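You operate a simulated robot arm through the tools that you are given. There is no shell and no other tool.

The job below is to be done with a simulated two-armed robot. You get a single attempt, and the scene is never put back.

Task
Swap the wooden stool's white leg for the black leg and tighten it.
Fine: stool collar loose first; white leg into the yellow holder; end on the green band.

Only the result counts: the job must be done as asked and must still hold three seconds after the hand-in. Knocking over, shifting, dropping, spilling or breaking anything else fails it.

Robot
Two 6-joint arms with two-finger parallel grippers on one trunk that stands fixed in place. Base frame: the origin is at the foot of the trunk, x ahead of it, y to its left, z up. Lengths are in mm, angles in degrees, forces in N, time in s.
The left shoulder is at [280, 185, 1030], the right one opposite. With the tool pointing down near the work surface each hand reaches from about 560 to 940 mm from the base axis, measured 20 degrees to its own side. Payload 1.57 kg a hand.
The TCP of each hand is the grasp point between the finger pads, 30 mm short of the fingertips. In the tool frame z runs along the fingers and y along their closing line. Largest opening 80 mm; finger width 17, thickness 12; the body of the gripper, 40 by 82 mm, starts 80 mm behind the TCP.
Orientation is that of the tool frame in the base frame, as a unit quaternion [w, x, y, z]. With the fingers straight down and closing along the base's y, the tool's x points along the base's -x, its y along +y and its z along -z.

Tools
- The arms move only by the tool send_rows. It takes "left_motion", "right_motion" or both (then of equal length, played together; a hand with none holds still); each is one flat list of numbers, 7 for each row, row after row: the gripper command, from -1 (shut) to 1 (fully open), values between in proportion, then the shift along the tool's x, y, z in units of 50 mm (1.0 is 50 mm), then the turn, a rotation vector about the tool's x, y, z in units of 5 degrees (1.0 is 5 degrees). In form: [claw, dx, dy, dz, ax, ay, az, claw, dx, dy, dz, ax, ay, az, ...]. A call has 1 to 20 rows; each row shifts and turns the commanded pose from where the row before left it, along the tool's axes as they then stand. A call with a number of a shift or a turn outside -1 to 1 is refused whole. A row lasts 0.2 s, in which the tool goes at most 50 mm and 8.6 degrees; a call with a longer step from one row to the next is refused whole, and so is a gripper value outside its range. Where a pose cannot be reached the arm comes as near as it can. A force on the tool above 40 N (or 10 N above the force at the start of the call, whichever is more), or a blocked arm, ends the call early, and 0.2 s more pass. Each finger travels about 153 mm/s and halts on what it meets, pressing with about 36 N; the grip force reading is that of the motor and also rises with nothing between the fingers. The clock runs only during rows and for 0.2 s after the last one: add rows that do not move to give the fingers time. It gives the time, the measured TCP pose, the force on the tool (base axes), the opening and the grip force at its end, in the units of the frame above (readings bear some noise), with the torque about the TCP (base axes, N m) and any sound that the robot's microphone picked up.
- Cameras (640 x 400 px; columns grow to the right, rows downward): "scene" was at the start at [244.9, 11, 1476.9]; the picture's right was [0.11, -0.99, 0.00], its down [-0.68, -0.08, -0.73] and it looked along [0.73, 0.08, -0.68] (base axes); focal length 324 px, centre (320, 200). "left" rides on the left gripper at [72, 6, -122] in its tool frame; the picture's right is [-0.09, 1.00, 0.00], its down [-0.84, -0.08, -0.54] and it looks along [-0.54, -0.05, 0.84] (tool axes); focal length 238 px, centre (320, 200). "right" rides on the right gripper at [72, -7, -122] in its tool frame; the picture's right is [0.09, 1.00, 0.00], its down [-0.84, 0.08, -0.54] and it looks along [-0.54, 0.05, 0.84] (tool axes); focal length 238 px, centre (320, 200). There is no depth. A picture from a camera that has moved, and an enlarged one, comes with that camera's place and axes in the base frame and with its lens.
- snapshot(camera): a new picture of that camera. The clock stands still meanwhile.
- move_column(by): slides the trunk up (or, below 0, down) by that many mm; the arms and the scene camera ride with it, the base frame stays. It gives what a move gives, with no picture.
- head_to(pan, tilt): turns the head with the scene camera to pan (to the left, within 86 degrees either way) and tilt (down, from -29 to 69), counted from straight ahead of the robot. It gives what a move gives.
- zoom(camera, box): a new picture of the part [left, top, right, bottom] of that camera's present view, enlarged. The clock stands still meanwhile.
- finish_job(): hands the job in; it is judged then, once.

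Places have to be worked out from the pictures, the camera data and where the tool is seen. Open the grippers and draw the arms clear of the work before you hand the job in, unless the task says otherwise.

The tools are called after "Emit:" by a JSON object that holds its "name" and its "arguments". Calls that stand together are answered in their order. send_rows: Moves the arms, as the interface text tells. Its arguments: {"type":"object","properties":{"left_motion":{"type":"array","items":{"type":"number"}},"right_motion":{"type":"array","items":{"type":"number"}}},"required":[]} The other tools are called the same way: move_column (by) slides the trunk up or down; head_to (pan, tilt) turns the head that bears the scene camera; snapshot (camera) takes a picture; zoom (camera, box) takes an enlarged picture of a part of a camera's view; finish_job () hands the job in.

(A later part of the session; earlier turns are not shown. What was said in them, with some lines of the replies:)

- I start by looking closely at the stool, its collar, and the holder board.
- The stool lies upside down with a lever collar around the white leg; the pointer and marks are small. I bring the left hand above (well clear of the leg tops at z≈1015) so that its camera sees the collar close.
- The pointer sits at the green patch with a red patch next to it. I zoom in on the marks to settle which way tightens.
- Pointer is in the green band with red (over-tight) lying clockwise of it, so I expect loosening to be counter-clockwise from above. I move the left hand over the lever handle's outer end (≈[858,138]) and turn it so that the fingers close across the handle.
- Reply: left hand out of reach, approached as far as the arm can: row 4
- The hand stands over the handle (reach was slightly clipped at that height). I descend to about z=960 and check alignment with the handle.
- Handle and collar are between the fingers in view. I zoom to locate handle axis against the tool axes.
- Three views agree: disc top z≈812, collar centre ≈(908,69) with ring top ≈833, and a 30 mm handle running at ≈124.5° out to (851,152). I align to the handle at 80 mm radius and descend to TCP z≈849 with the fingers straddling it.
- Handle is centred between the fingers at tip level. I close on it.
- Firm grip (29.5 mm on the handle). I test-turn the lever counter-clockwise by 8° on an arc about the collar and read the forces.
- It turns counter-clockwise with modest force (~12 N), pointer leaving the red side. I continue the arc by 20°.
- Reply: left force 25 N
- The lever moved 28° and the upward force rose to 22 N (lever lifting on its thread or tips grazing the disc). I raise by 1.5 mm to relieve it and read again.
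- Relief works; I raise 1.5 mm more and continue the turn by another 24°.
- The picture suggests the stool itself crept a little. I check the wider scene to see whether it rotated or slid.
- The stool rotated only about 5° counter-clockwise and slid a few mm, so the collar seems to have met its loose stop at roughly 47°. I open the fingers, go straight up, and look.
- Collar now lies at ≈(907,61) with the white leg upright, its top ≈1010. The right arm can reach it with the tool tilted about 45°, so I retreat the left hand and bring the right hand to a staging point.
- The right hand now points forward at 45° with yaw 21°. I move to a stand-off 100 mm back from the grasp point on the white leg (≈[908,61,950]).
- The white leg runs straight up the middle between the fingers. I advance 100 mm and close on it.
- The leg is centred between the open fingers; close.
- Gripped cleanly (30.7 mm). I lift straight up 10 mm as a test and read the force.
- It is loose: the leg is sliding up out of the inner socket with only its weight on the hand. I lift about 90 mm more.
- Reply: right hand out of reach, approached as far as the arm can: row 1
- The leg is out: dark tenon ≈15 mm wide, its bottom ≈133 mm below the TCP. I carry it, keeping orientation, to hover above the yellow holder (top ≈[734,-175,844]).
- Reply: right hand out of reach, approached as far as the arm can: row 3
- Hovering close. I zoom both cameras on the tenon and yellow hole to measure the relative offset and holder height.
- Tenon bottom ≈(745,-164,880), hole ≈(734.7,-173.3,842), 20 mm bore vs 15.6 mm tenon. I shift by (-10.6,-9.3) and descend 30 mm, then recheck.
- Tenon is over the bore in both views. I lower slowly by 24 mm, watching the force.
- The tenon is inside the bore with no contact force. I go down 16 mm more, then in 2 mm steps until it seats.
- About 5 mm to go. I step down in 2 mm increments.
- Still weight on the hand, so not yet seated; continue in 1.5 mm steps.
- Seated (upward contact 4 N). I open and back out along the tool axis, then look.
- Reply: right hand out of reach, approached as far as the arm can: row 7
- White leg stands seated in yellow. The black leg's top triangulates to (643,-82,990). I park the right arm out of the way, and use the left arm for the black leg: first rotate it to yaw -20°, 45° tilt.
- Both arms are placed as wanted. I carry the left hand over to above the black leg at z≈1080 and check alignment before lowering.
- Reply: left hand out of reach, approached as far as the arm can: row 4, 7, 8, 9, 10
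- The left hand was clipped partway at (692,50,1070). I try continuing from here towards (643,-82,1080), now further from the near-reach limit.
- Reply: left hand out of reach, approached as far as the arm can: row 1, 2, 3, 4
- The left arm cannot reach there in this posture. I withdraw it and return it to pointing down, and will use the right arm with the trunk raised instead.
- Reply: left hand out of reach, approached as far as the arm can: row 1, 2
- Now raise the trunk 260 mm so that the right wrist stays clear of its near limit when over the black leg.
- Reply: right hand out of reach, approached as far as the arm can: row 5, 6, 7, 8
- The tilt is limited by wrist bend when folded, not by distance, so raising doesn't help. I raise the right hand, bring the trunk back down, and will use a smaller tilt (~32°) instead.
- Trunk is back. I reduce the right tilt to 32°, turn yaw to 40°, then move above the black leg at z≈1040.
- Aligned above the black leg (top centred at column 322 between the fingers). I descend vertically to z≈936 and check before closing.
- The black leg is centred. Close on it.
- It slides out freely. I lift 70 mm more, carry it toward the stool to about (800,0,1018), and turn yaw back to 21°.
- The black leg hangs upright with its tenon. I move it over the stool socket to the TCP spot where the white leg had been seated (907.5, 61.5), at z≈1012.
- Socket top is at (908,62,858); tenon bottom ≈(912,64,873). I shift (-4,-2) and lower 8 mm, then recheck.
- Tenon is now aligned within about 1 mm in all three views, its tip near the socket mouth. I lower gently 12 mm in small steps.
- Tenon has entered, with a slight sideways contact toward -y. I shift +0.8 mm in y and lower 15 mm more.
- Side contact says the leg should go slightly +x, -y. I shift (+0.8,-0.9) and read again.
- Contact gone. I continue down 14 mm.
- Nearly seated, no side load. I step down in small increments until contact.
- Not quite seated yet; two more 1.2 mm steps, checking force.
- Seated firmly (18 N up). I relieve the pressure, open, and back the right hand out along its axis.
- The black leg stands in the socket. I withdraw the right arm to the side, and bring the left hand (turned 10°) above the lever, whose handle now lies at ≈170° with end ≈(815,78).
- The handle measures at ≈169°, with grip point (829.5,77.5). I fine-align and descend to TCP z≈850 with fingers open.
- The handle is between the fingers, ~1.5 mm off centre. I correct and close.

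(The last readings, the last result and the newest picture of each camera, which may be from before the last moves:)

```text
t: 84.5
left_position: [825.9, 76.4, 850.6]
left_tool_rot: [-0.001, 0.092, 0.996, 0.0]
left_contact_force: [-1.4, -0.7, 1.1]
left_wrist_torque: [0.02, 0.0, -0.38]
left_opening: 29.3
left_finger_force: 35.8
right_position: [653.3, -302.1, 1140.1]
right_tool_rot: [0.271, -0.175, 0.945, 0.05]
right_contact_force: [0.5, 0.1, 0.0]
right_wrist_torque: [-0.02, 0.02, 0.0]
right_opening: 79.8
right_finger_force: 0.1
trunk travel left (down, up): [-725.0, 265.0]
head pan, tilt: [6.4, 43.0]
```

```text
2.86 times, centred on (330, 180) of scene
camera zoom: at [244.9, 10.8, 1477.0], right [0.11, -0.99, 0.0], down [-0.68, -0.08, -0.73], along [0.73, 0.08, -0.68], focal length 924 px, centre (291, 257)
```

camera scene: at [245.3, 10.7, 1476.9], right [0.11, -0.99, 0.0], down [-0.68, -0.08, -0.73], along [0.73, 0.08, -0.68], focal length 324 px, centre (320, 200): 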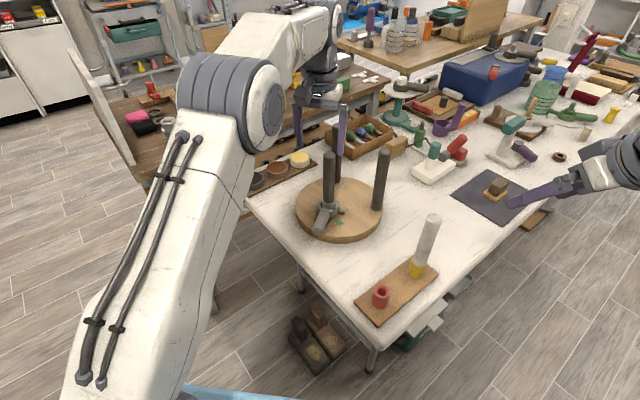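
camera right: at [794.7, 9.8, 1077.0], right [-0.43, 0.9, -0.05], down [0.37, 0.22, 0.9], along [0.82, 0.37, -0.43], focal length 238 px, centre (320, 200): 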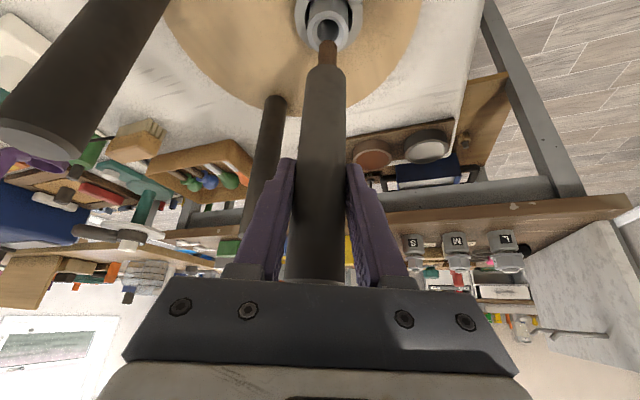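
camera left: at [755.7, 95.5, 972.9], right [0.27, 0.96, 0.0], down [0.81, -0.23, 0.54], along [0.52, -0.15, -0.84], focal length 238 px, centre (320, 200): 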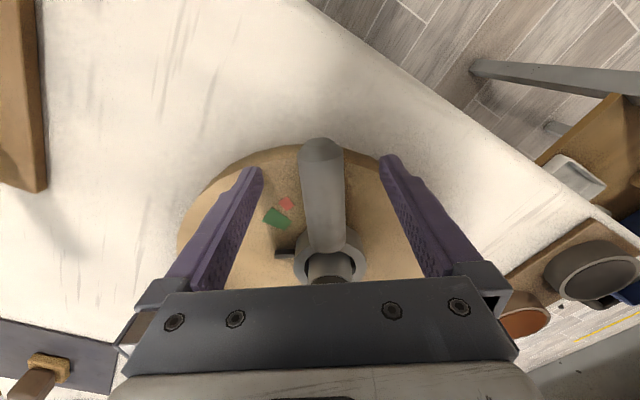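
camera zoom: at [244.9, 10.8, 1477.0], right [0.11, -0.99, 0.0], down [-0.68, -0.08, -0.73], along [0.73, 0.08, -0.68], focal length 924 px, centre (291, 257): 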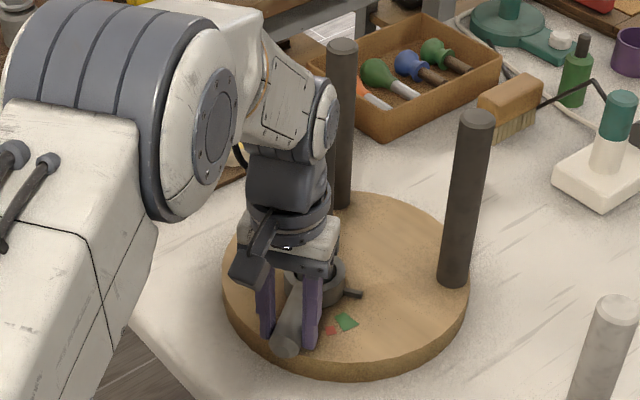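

Firm grip at 83 mm radius. I turn clockwise 20° on the arc about (908,62) and check.

Emit:
{"name": "send_rows", "arguments": {"left_motion": [-1, -0.004, 0.116, 0, 0, 0, 0.8, -1, -0.004, 0.116, 0, 0, 0, 0.8, -1, -0.004, 0.116, 0, 0, 0, 0.8, -1, -0.004, 0.116, 0, 0, 0, 0.8, -1, -0.004, 0.116, 0, 0, 0, 0.8, -1, 0, 0, 0, 0, 0, 0]}}

Emit:
{"name": "zoom", "arguments": {"camera": "scene", "box": [260, 110, 400, 250]}}

Emit:
{"name": "zoom", "arguments": {"camera": "scene", "box": [285, 190, 365, 245]}}

```text
t: 85.9
left_position: [836.0, 106.6, 851.2]
left_tool_rot: [0.0, 0.264, 0.964, 0.001]
left_contact_force: [-1.4, -3.2, 3.5]
left_wrist_torque: [-0.05, 0.22, -0.53]
left_opening: 29.0
left_finger_force: 35.6
right_position: [654.5, -303.8, 1139.6]
right_tool_rot: [0.271, -0.176, 0.945, 0.05]
right_contact_force: [-0.1, -0.5, 0.6]
right_wrist_torque: [-0.04, -0.02, 0.0]
right_opening: 79.7
right_finger_force: 0.0
trunk travel left (down, up): [-725.0, 265.0]
head pan, tilt: [6.4, 43.0]
```

```text
2.86 times, centred on (330, 180) of scene
camera zoom: at [244.7, 10.7, 1477.1], right [0.11, -0.99, 0.0], down [-0.68, -0.08, -0.73], along [0.73, 0.08, -0.68], focal length 924 px, centre (291, 257)
```

zoom: 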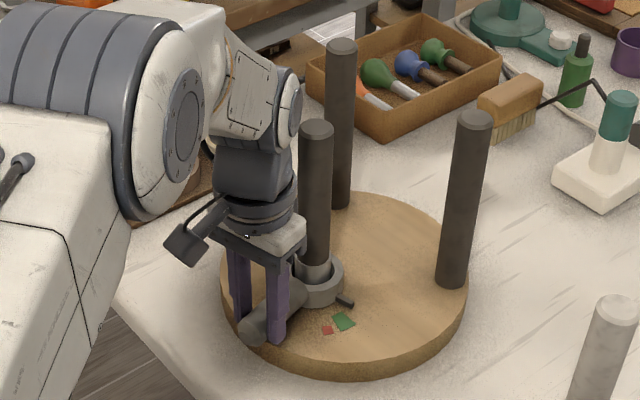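

```text
7.27 times, centred on (325, 218) of scene
camera zoom: at [244.7, 10.7, 1477.1], right [0.11, -0.99, 0.0], down [-0.68, -0.08, -0.73], along [0.73, 0.08, -0.68], focal length 2352 px, centre (284, 73)
```

zoom: 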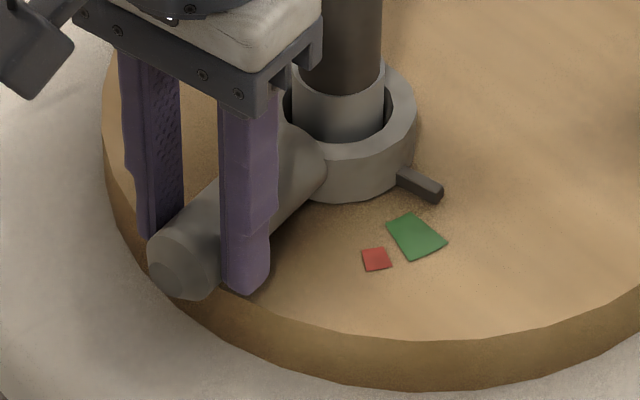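

Forces are low and the pointer is approaching the green. I turn 12° more and measure.

Emit:
{"name": "send_rows", "arguments": {"left_motion": [-1, -0.004, 0.116, 0, 0, 0, 0.8, -1, -0.004, 0.116, 0, 0, 0, 0.8, -1, -0.004, 0.116, 0, 0, 0, 0.8, -1, 0, 0, 0, 0, 0, 0]}}

Emit:
{"name": "zoom", "arguments": {"camera": "scene", "box": [285, 190, 365, 245]}}

Emit:
{"name": "zoom", "arguments": {"camera": "right", "box": [300, 60, 500, 200]}}

```text
t: 86.9
left_position: [847.3, 121.5, 851.2]
left_tool_rot: [0.001, 0.363, 0.932, 0.0]
left_contact_force: [2.5, -4.6, 4.1]
left_wrist_torque: [-0.16, -0.06, -0.27]
left_opening: 29.0
left_finger_force: 36.1
right_position: [653.9, -303.2, 1140.0]
right_tool_rot: [0.271, -0.175, 0.945, 0.05]
right_contact_force: [0.2, 0.5, -0.5]
right_wrist_torque: [-0.04, -0.01, -0.01]
right_opening: 80.2
right_finger_force: 0.2
trunk travel left (down, up): [-725.0, 265.0]
head pan, tilt: [6.4, 43.0]
```

```text
7.27 times, centred on (325, 218) of scene
camera zoom: at [244.9, 10.6, 1477.0], right [0.11, -0.99, 0.0], down [-0.68, -0.08, -0.73], along [0.73, 0.08, -0.68], focal length 2352 px, centre (284, 73)
```

zoom: 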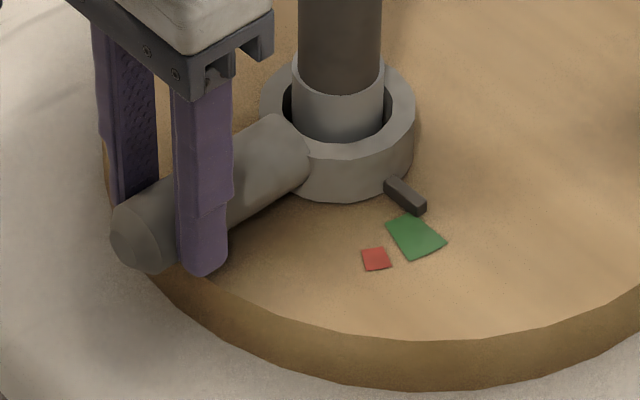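

```text
2.86 times, centred on (400, 130) of right
camera zoom: at [539.6, -354.4, 1205.3], right [-0.43, 0.9, -0.05], down [0.37, 0.22, 0.9], along [0.82, 0.37, -0.43], focal length 681 px, centre (91, 400)
```

zoom: 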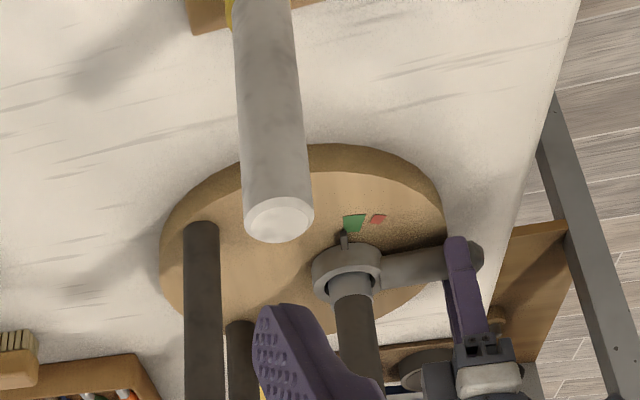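

The pointer has just entered the green's near edge. I turn 7° more toward mid-band.

Emit:
{"name": "send_rows", "arguments": {"left_motion": [-1, -0.003, 0.104, 0, 0, 0, 0.72, -1, -0.003, 0.104, 0, 0, 0, 0.72, -1, 0, 0, 0, 0, 0, 0, -1, 0, 0, 0, 0, 0, 0]}}

Emit:
{"name": "zoom", "arguments": {"camera": "scene", "box": [285, 190, 365, 245]}}

Emit:
{"name": "zoom", "arguments": {"camera": "right", "box": [380, 110, 460, 170]}}

```text
t: 87.9
left_position: [855.3, 128.3, 850.9]
left_tool_rot: [0.001, 0.42, 0.908, 0.0]
left_contact_force: [4.3, 0.9, 12.8]
left_wrist_torque: [0.24, 0.2, 0.44]
left_opening: 28.7
left_finger_force: 36.3
right_position: [654.1, -303.5, 1139.1]
right_tool_rot: [0.271, -0.176, 0.945, 0.051]
right_contact_force: [0.3, -0.5, 0.1]
right_wrist_torque: [0.0, -0.02, 0.02]
right_opening: 80.3
right_finger_force: 0.0
trunk travel left (down, up): [-725.0, 265.0]
head pan, tilt: [6.4, 43.0]
```

```text
7.27 times, centred on (325, 218) of scene
camera zoom: at [244.5, 10.8, 1477.1], right [0.11, -0.99, 0.0], down [-0.68, -0.08, -0.73], along [0.73, 0.08, -0.68], focal length 2352 px, centre (284, 73)
```

zoom: 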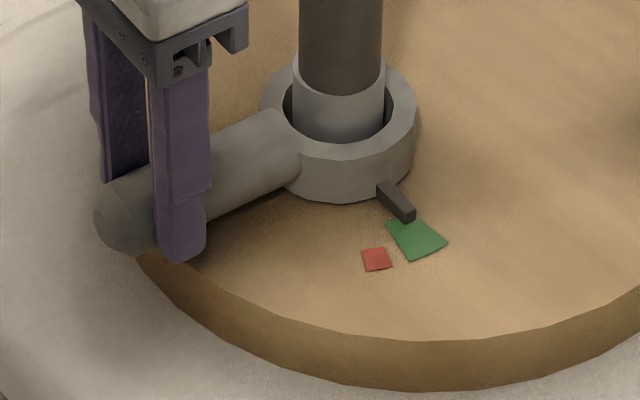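

```text
6.67 times, centred on (420, 140) of right
camera zoom: at [539.4, -354.2, 1205.6], right [-0.43, 0.9, -0.05], down [0.37, 0.22, 0.9], along [0.82, 0.37, -0.43], focal length 1589 px, centre (-347, 600)
```

zoom: 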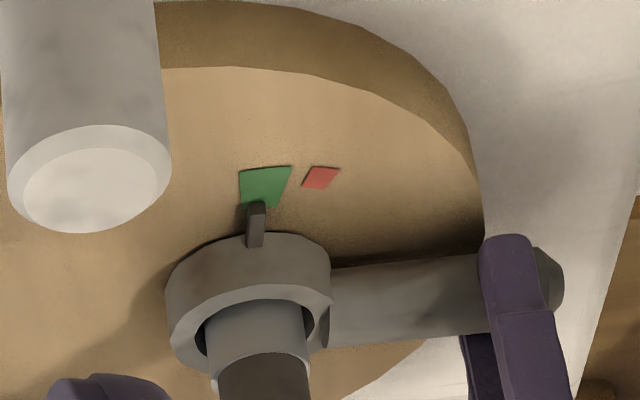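

The pointer sits at mid-green in both views (handle ≈130°). I open the fingers, lift straight up, and verify.

Emit:
{"name": "send_rows", "arguments": {"left_motion": [-0.1, 0, 0, 0, 0, 0, 0, 0.5, 0, 0, 0, 0, 0, 0, 1, 0, 0, 0, 0, 0, 0, 1, 0, 0, 0, 0, 0, 0, 1, 0, 0, -0.3, 0, 0, 0, 1, 0, 0, -0.8, 0, 0, 0, 1, 0, 0, -1, 0, 0, 0, 1, 0, 0, -1, 0, 0, 0, 1, 0, 0, -1, 0, 0, 0, 1, 0, 0, 0, 0, 0, 0]}}

Emit:
{"name": "zoom", "arguments": {"camera": "scene", "box": [285, 190, 365, 245]}}

Emit:
{"name": "zoom", "arguments": {"camera": "right", "box": [380, 110, 460, 170]}}

Emit:
{"name": "zoom", "arguments": {"camera": "left", "box": [270, 60, 390, 200]}}

Emit:
{"name": "snapshot", "arguments": {"camera": "scene"}}

```text
t: 90.1
left_position: [853.7, 127.4, 1054.6]
left_tool_rot: [0.0, 0.42, 0.907, 0.001]
left_contact_force: [0.8, -0.5, -1.0]
left_wrist_torque: [-0.01, 0.01, 0.01]
left_opening: 79.9
left_finger_force: 0.0
right_position: [654.2, -303.8, 1140.2]
right_tool_rot: [0.271, -0.175, 0.945, 0.05]
right_contact_force: [-0.2, 0.4, -0.5]
right_wrist_torque: [0.02, -0.01, 0.04]
right_opening: 79.8
right_finger_force: 0.0
trunk travel left (down, up): [-725.0, 265.0]
head pan, tilt: [6.4, 43.0]
```

```text
7.27 times, centred on (325, 218) of scene
camera zoom: at [244.7, 10.8, 1477.0], right [0.11, -0.99, 0.0], down [-0.68, -0.08, -0.73], along [0.73, 0.08, -0.68], focal length 2352 px, centre (284, 73)
```

zoom: 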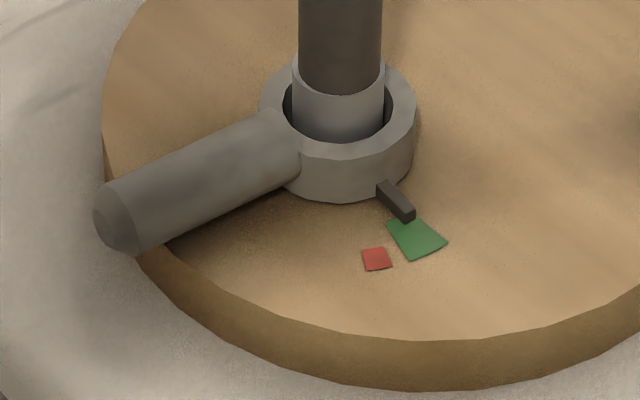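

```text
6.67 times, centred on (420, 140) of right
camera zoom: at [539.5, -354.3, 1205.3], right [-0.43, 0.9, -0.05], down [0.37, 0.22, 0.9], along [0.82, 0.37, -0.43], focal length 1589 px, centre (-347, 600)
```

zoom: 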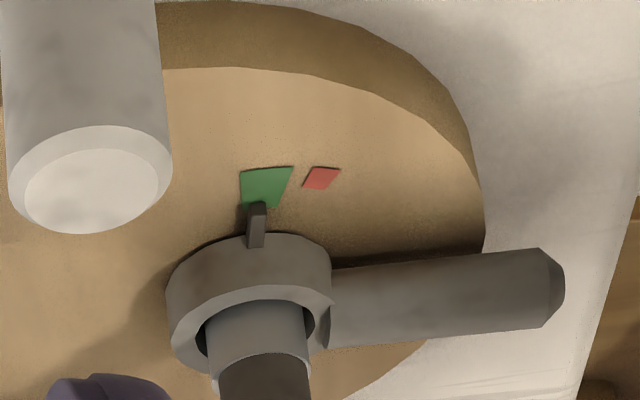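

```text
2.86 times, centred on (330, 130) of left
camera zoom: at [811.9, 186.4, 1176.5], right [0.82, 0.57, 0.0], down [0.48, -0.69, 0.54], along [0.31, -0.44, -0.84], focal length 681 px, centre (291, 400)
```

zoom: 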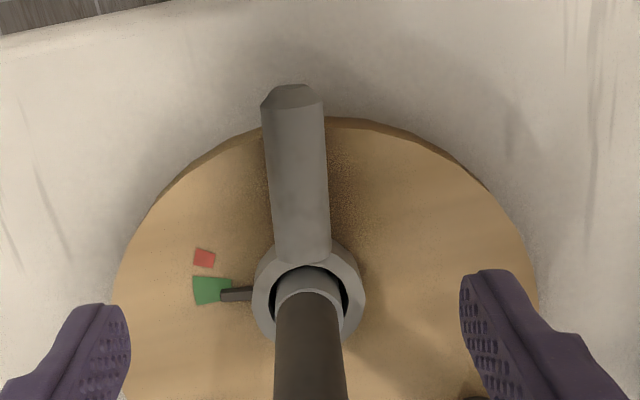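

```text
taken
camera scene: at [244.7, 10.8, 1477.0], right [0.11, -0.99, 0.0], down [-0.68, -0.08, -0.73], along [0.73, 0.08, -0.68], focal length 324 px, centre (320, 200)
```

scene: 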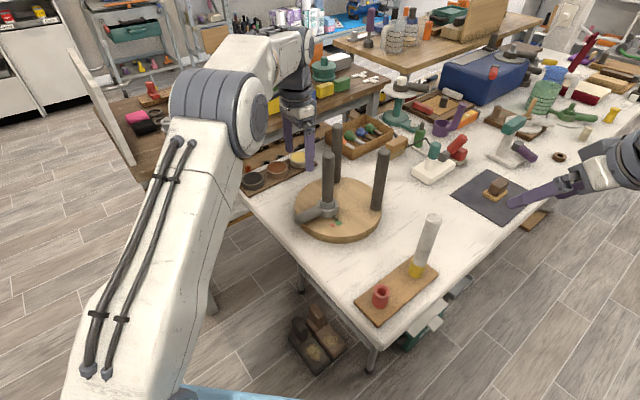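

All views put the pointer at mid-green with the black leg seated and the white leg in yellow. I draw the left arm clear and take a final look.

Emit:
{"name": "send_rows", "arguments": {"left_motion": [1, 0, 0, -0.6, 0, 0, 0, 1, 0.739, -0.193, -0.2, 0, 0, 0, 1, 0.739, -0.193, -0.2, 0, 0, 0, 1, 0.739, -0.193, -0.2, 0, 0, 0, 1, 0.739, -0.193, -0.2, 0, 0, 0, 1, 0.739, -0.193, -0.2, 0, 0, 0, 1, 0.739, -0.193, -0.2, 0, 0, 0, 1, 0.739, -0.193, -0.2, 0, 0, 0, 1, 0.739, -0.193, -0.2, 0, 0, 0, 1, 0, 0, 0, 0, 0, 0]}}

Emit:
{"name": "snapshot", "arguments": {"camera": "scene"}}

Emit:
{"name": "zoom", "arguments": {"camera": "scene", "box": [270, 120, 450, 330]}}

Emit:
{"name": "zoom", "arguments": {"camera": "scene", "box": [285, 190, 365, 245]}}

```text
t: 92.3
left_position: [603.0, 302.2, 1163.2]
left_tool_rot: [-0.001, 0.421, 0.907, 0.0]
left_contact_force: [0.0, 0.2, 0.2]
left_wrist_torque: [0.04, 0.01, 0.02]
left_opening: 79.9
left_finger_force: 0.1
right_position: [653.4, -302.4, 1140.7]
right_tool_rot: [0.271, -0.176, 0.945, 0.05]
right_contact_force: [-0.7, 0.2, -0.1]
right_wrist_torque: [0.02, 0.01, -0.01]
right_opening: 80.0
right_finger_force: 0.0
trunk travel left (down, up): [-725.0, 265.0]
head pan, tilt: [6.4, 43.0]
```

```text
taken
camera scene: at [244.6, 10.9, 1477.0], right [0.11, -0.99, 0.0], down [-0.68, -0.08, -0.73], along [0.73, 0.08, -0.68], focal length 324 px, centre (320, 200)
```

scene: 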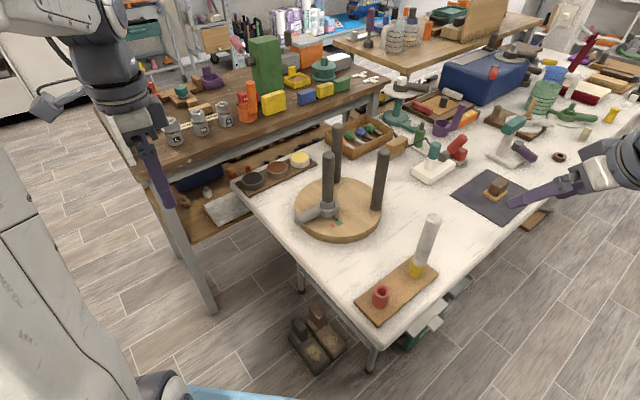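

```text
1.90 times, centred on (360, 225) of scene
camera zoom: at [244.6, 10.9, 1477.0], right [0.11, -0.99, 0.0], down [-0.68, -0.08, -0.73], along [0.73, 0.08, -0.68], focal length 616 px, centre (244, 152)
```

zoom: 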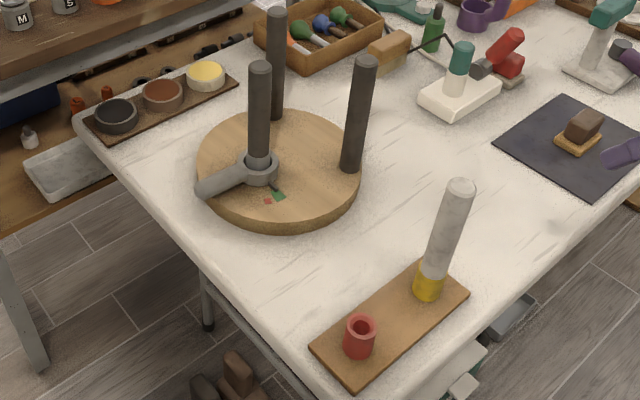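

```text
7.27 times, centred on (325, 218) of scene
camera zoom: at [244.6, 10.9, 1477.0], right [0.11, -0.99, 0.0], down [-0.68, -0.08, -0.73], along [0.73, 0.08, -0.68], focal length 2352 px, centre (284, 73)
```

zoom: 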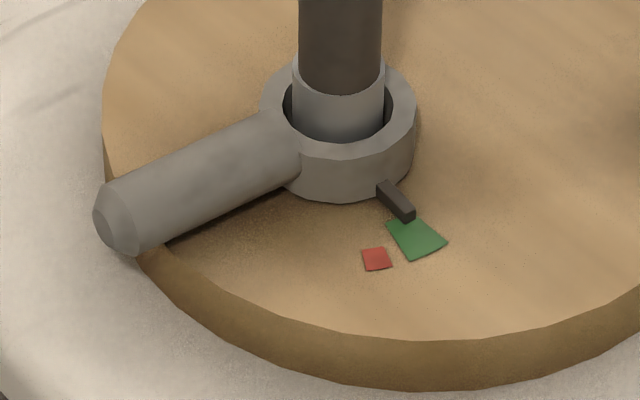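

The black leg is seated with the pointer on the green band, the white leg stands in the yellow holder, and both arms are clear with grippers open. I hand the job in.

Emit:
{"name": "finish_job", "arguments": {}}

```text
The job is handed in.
```

The leg swap is done and handed in. The black leg is seated in the stool with the collar tightened, and the pointer sits in the middle of the green band. The white leg stands in the yellow holder.

- **Order followed:** I loosened the collar first, moved the white leg to the yellow holder, fitted the black leg, then turned the lever back to green.
- **Stool moved slightly:** while I was loosening the collar, the stool turned about 5° and slid about 4 mm on the table, probably because the collar reached its loose stop. I did not move it back.
- **Tightness check:** I judged "tight" by the pointer position in three camera views. I had no separate torque reading for it.
- **Everything else:** nothing was dropped or knocked over that I could see. Both grippers are open and the arms are clear of the work.
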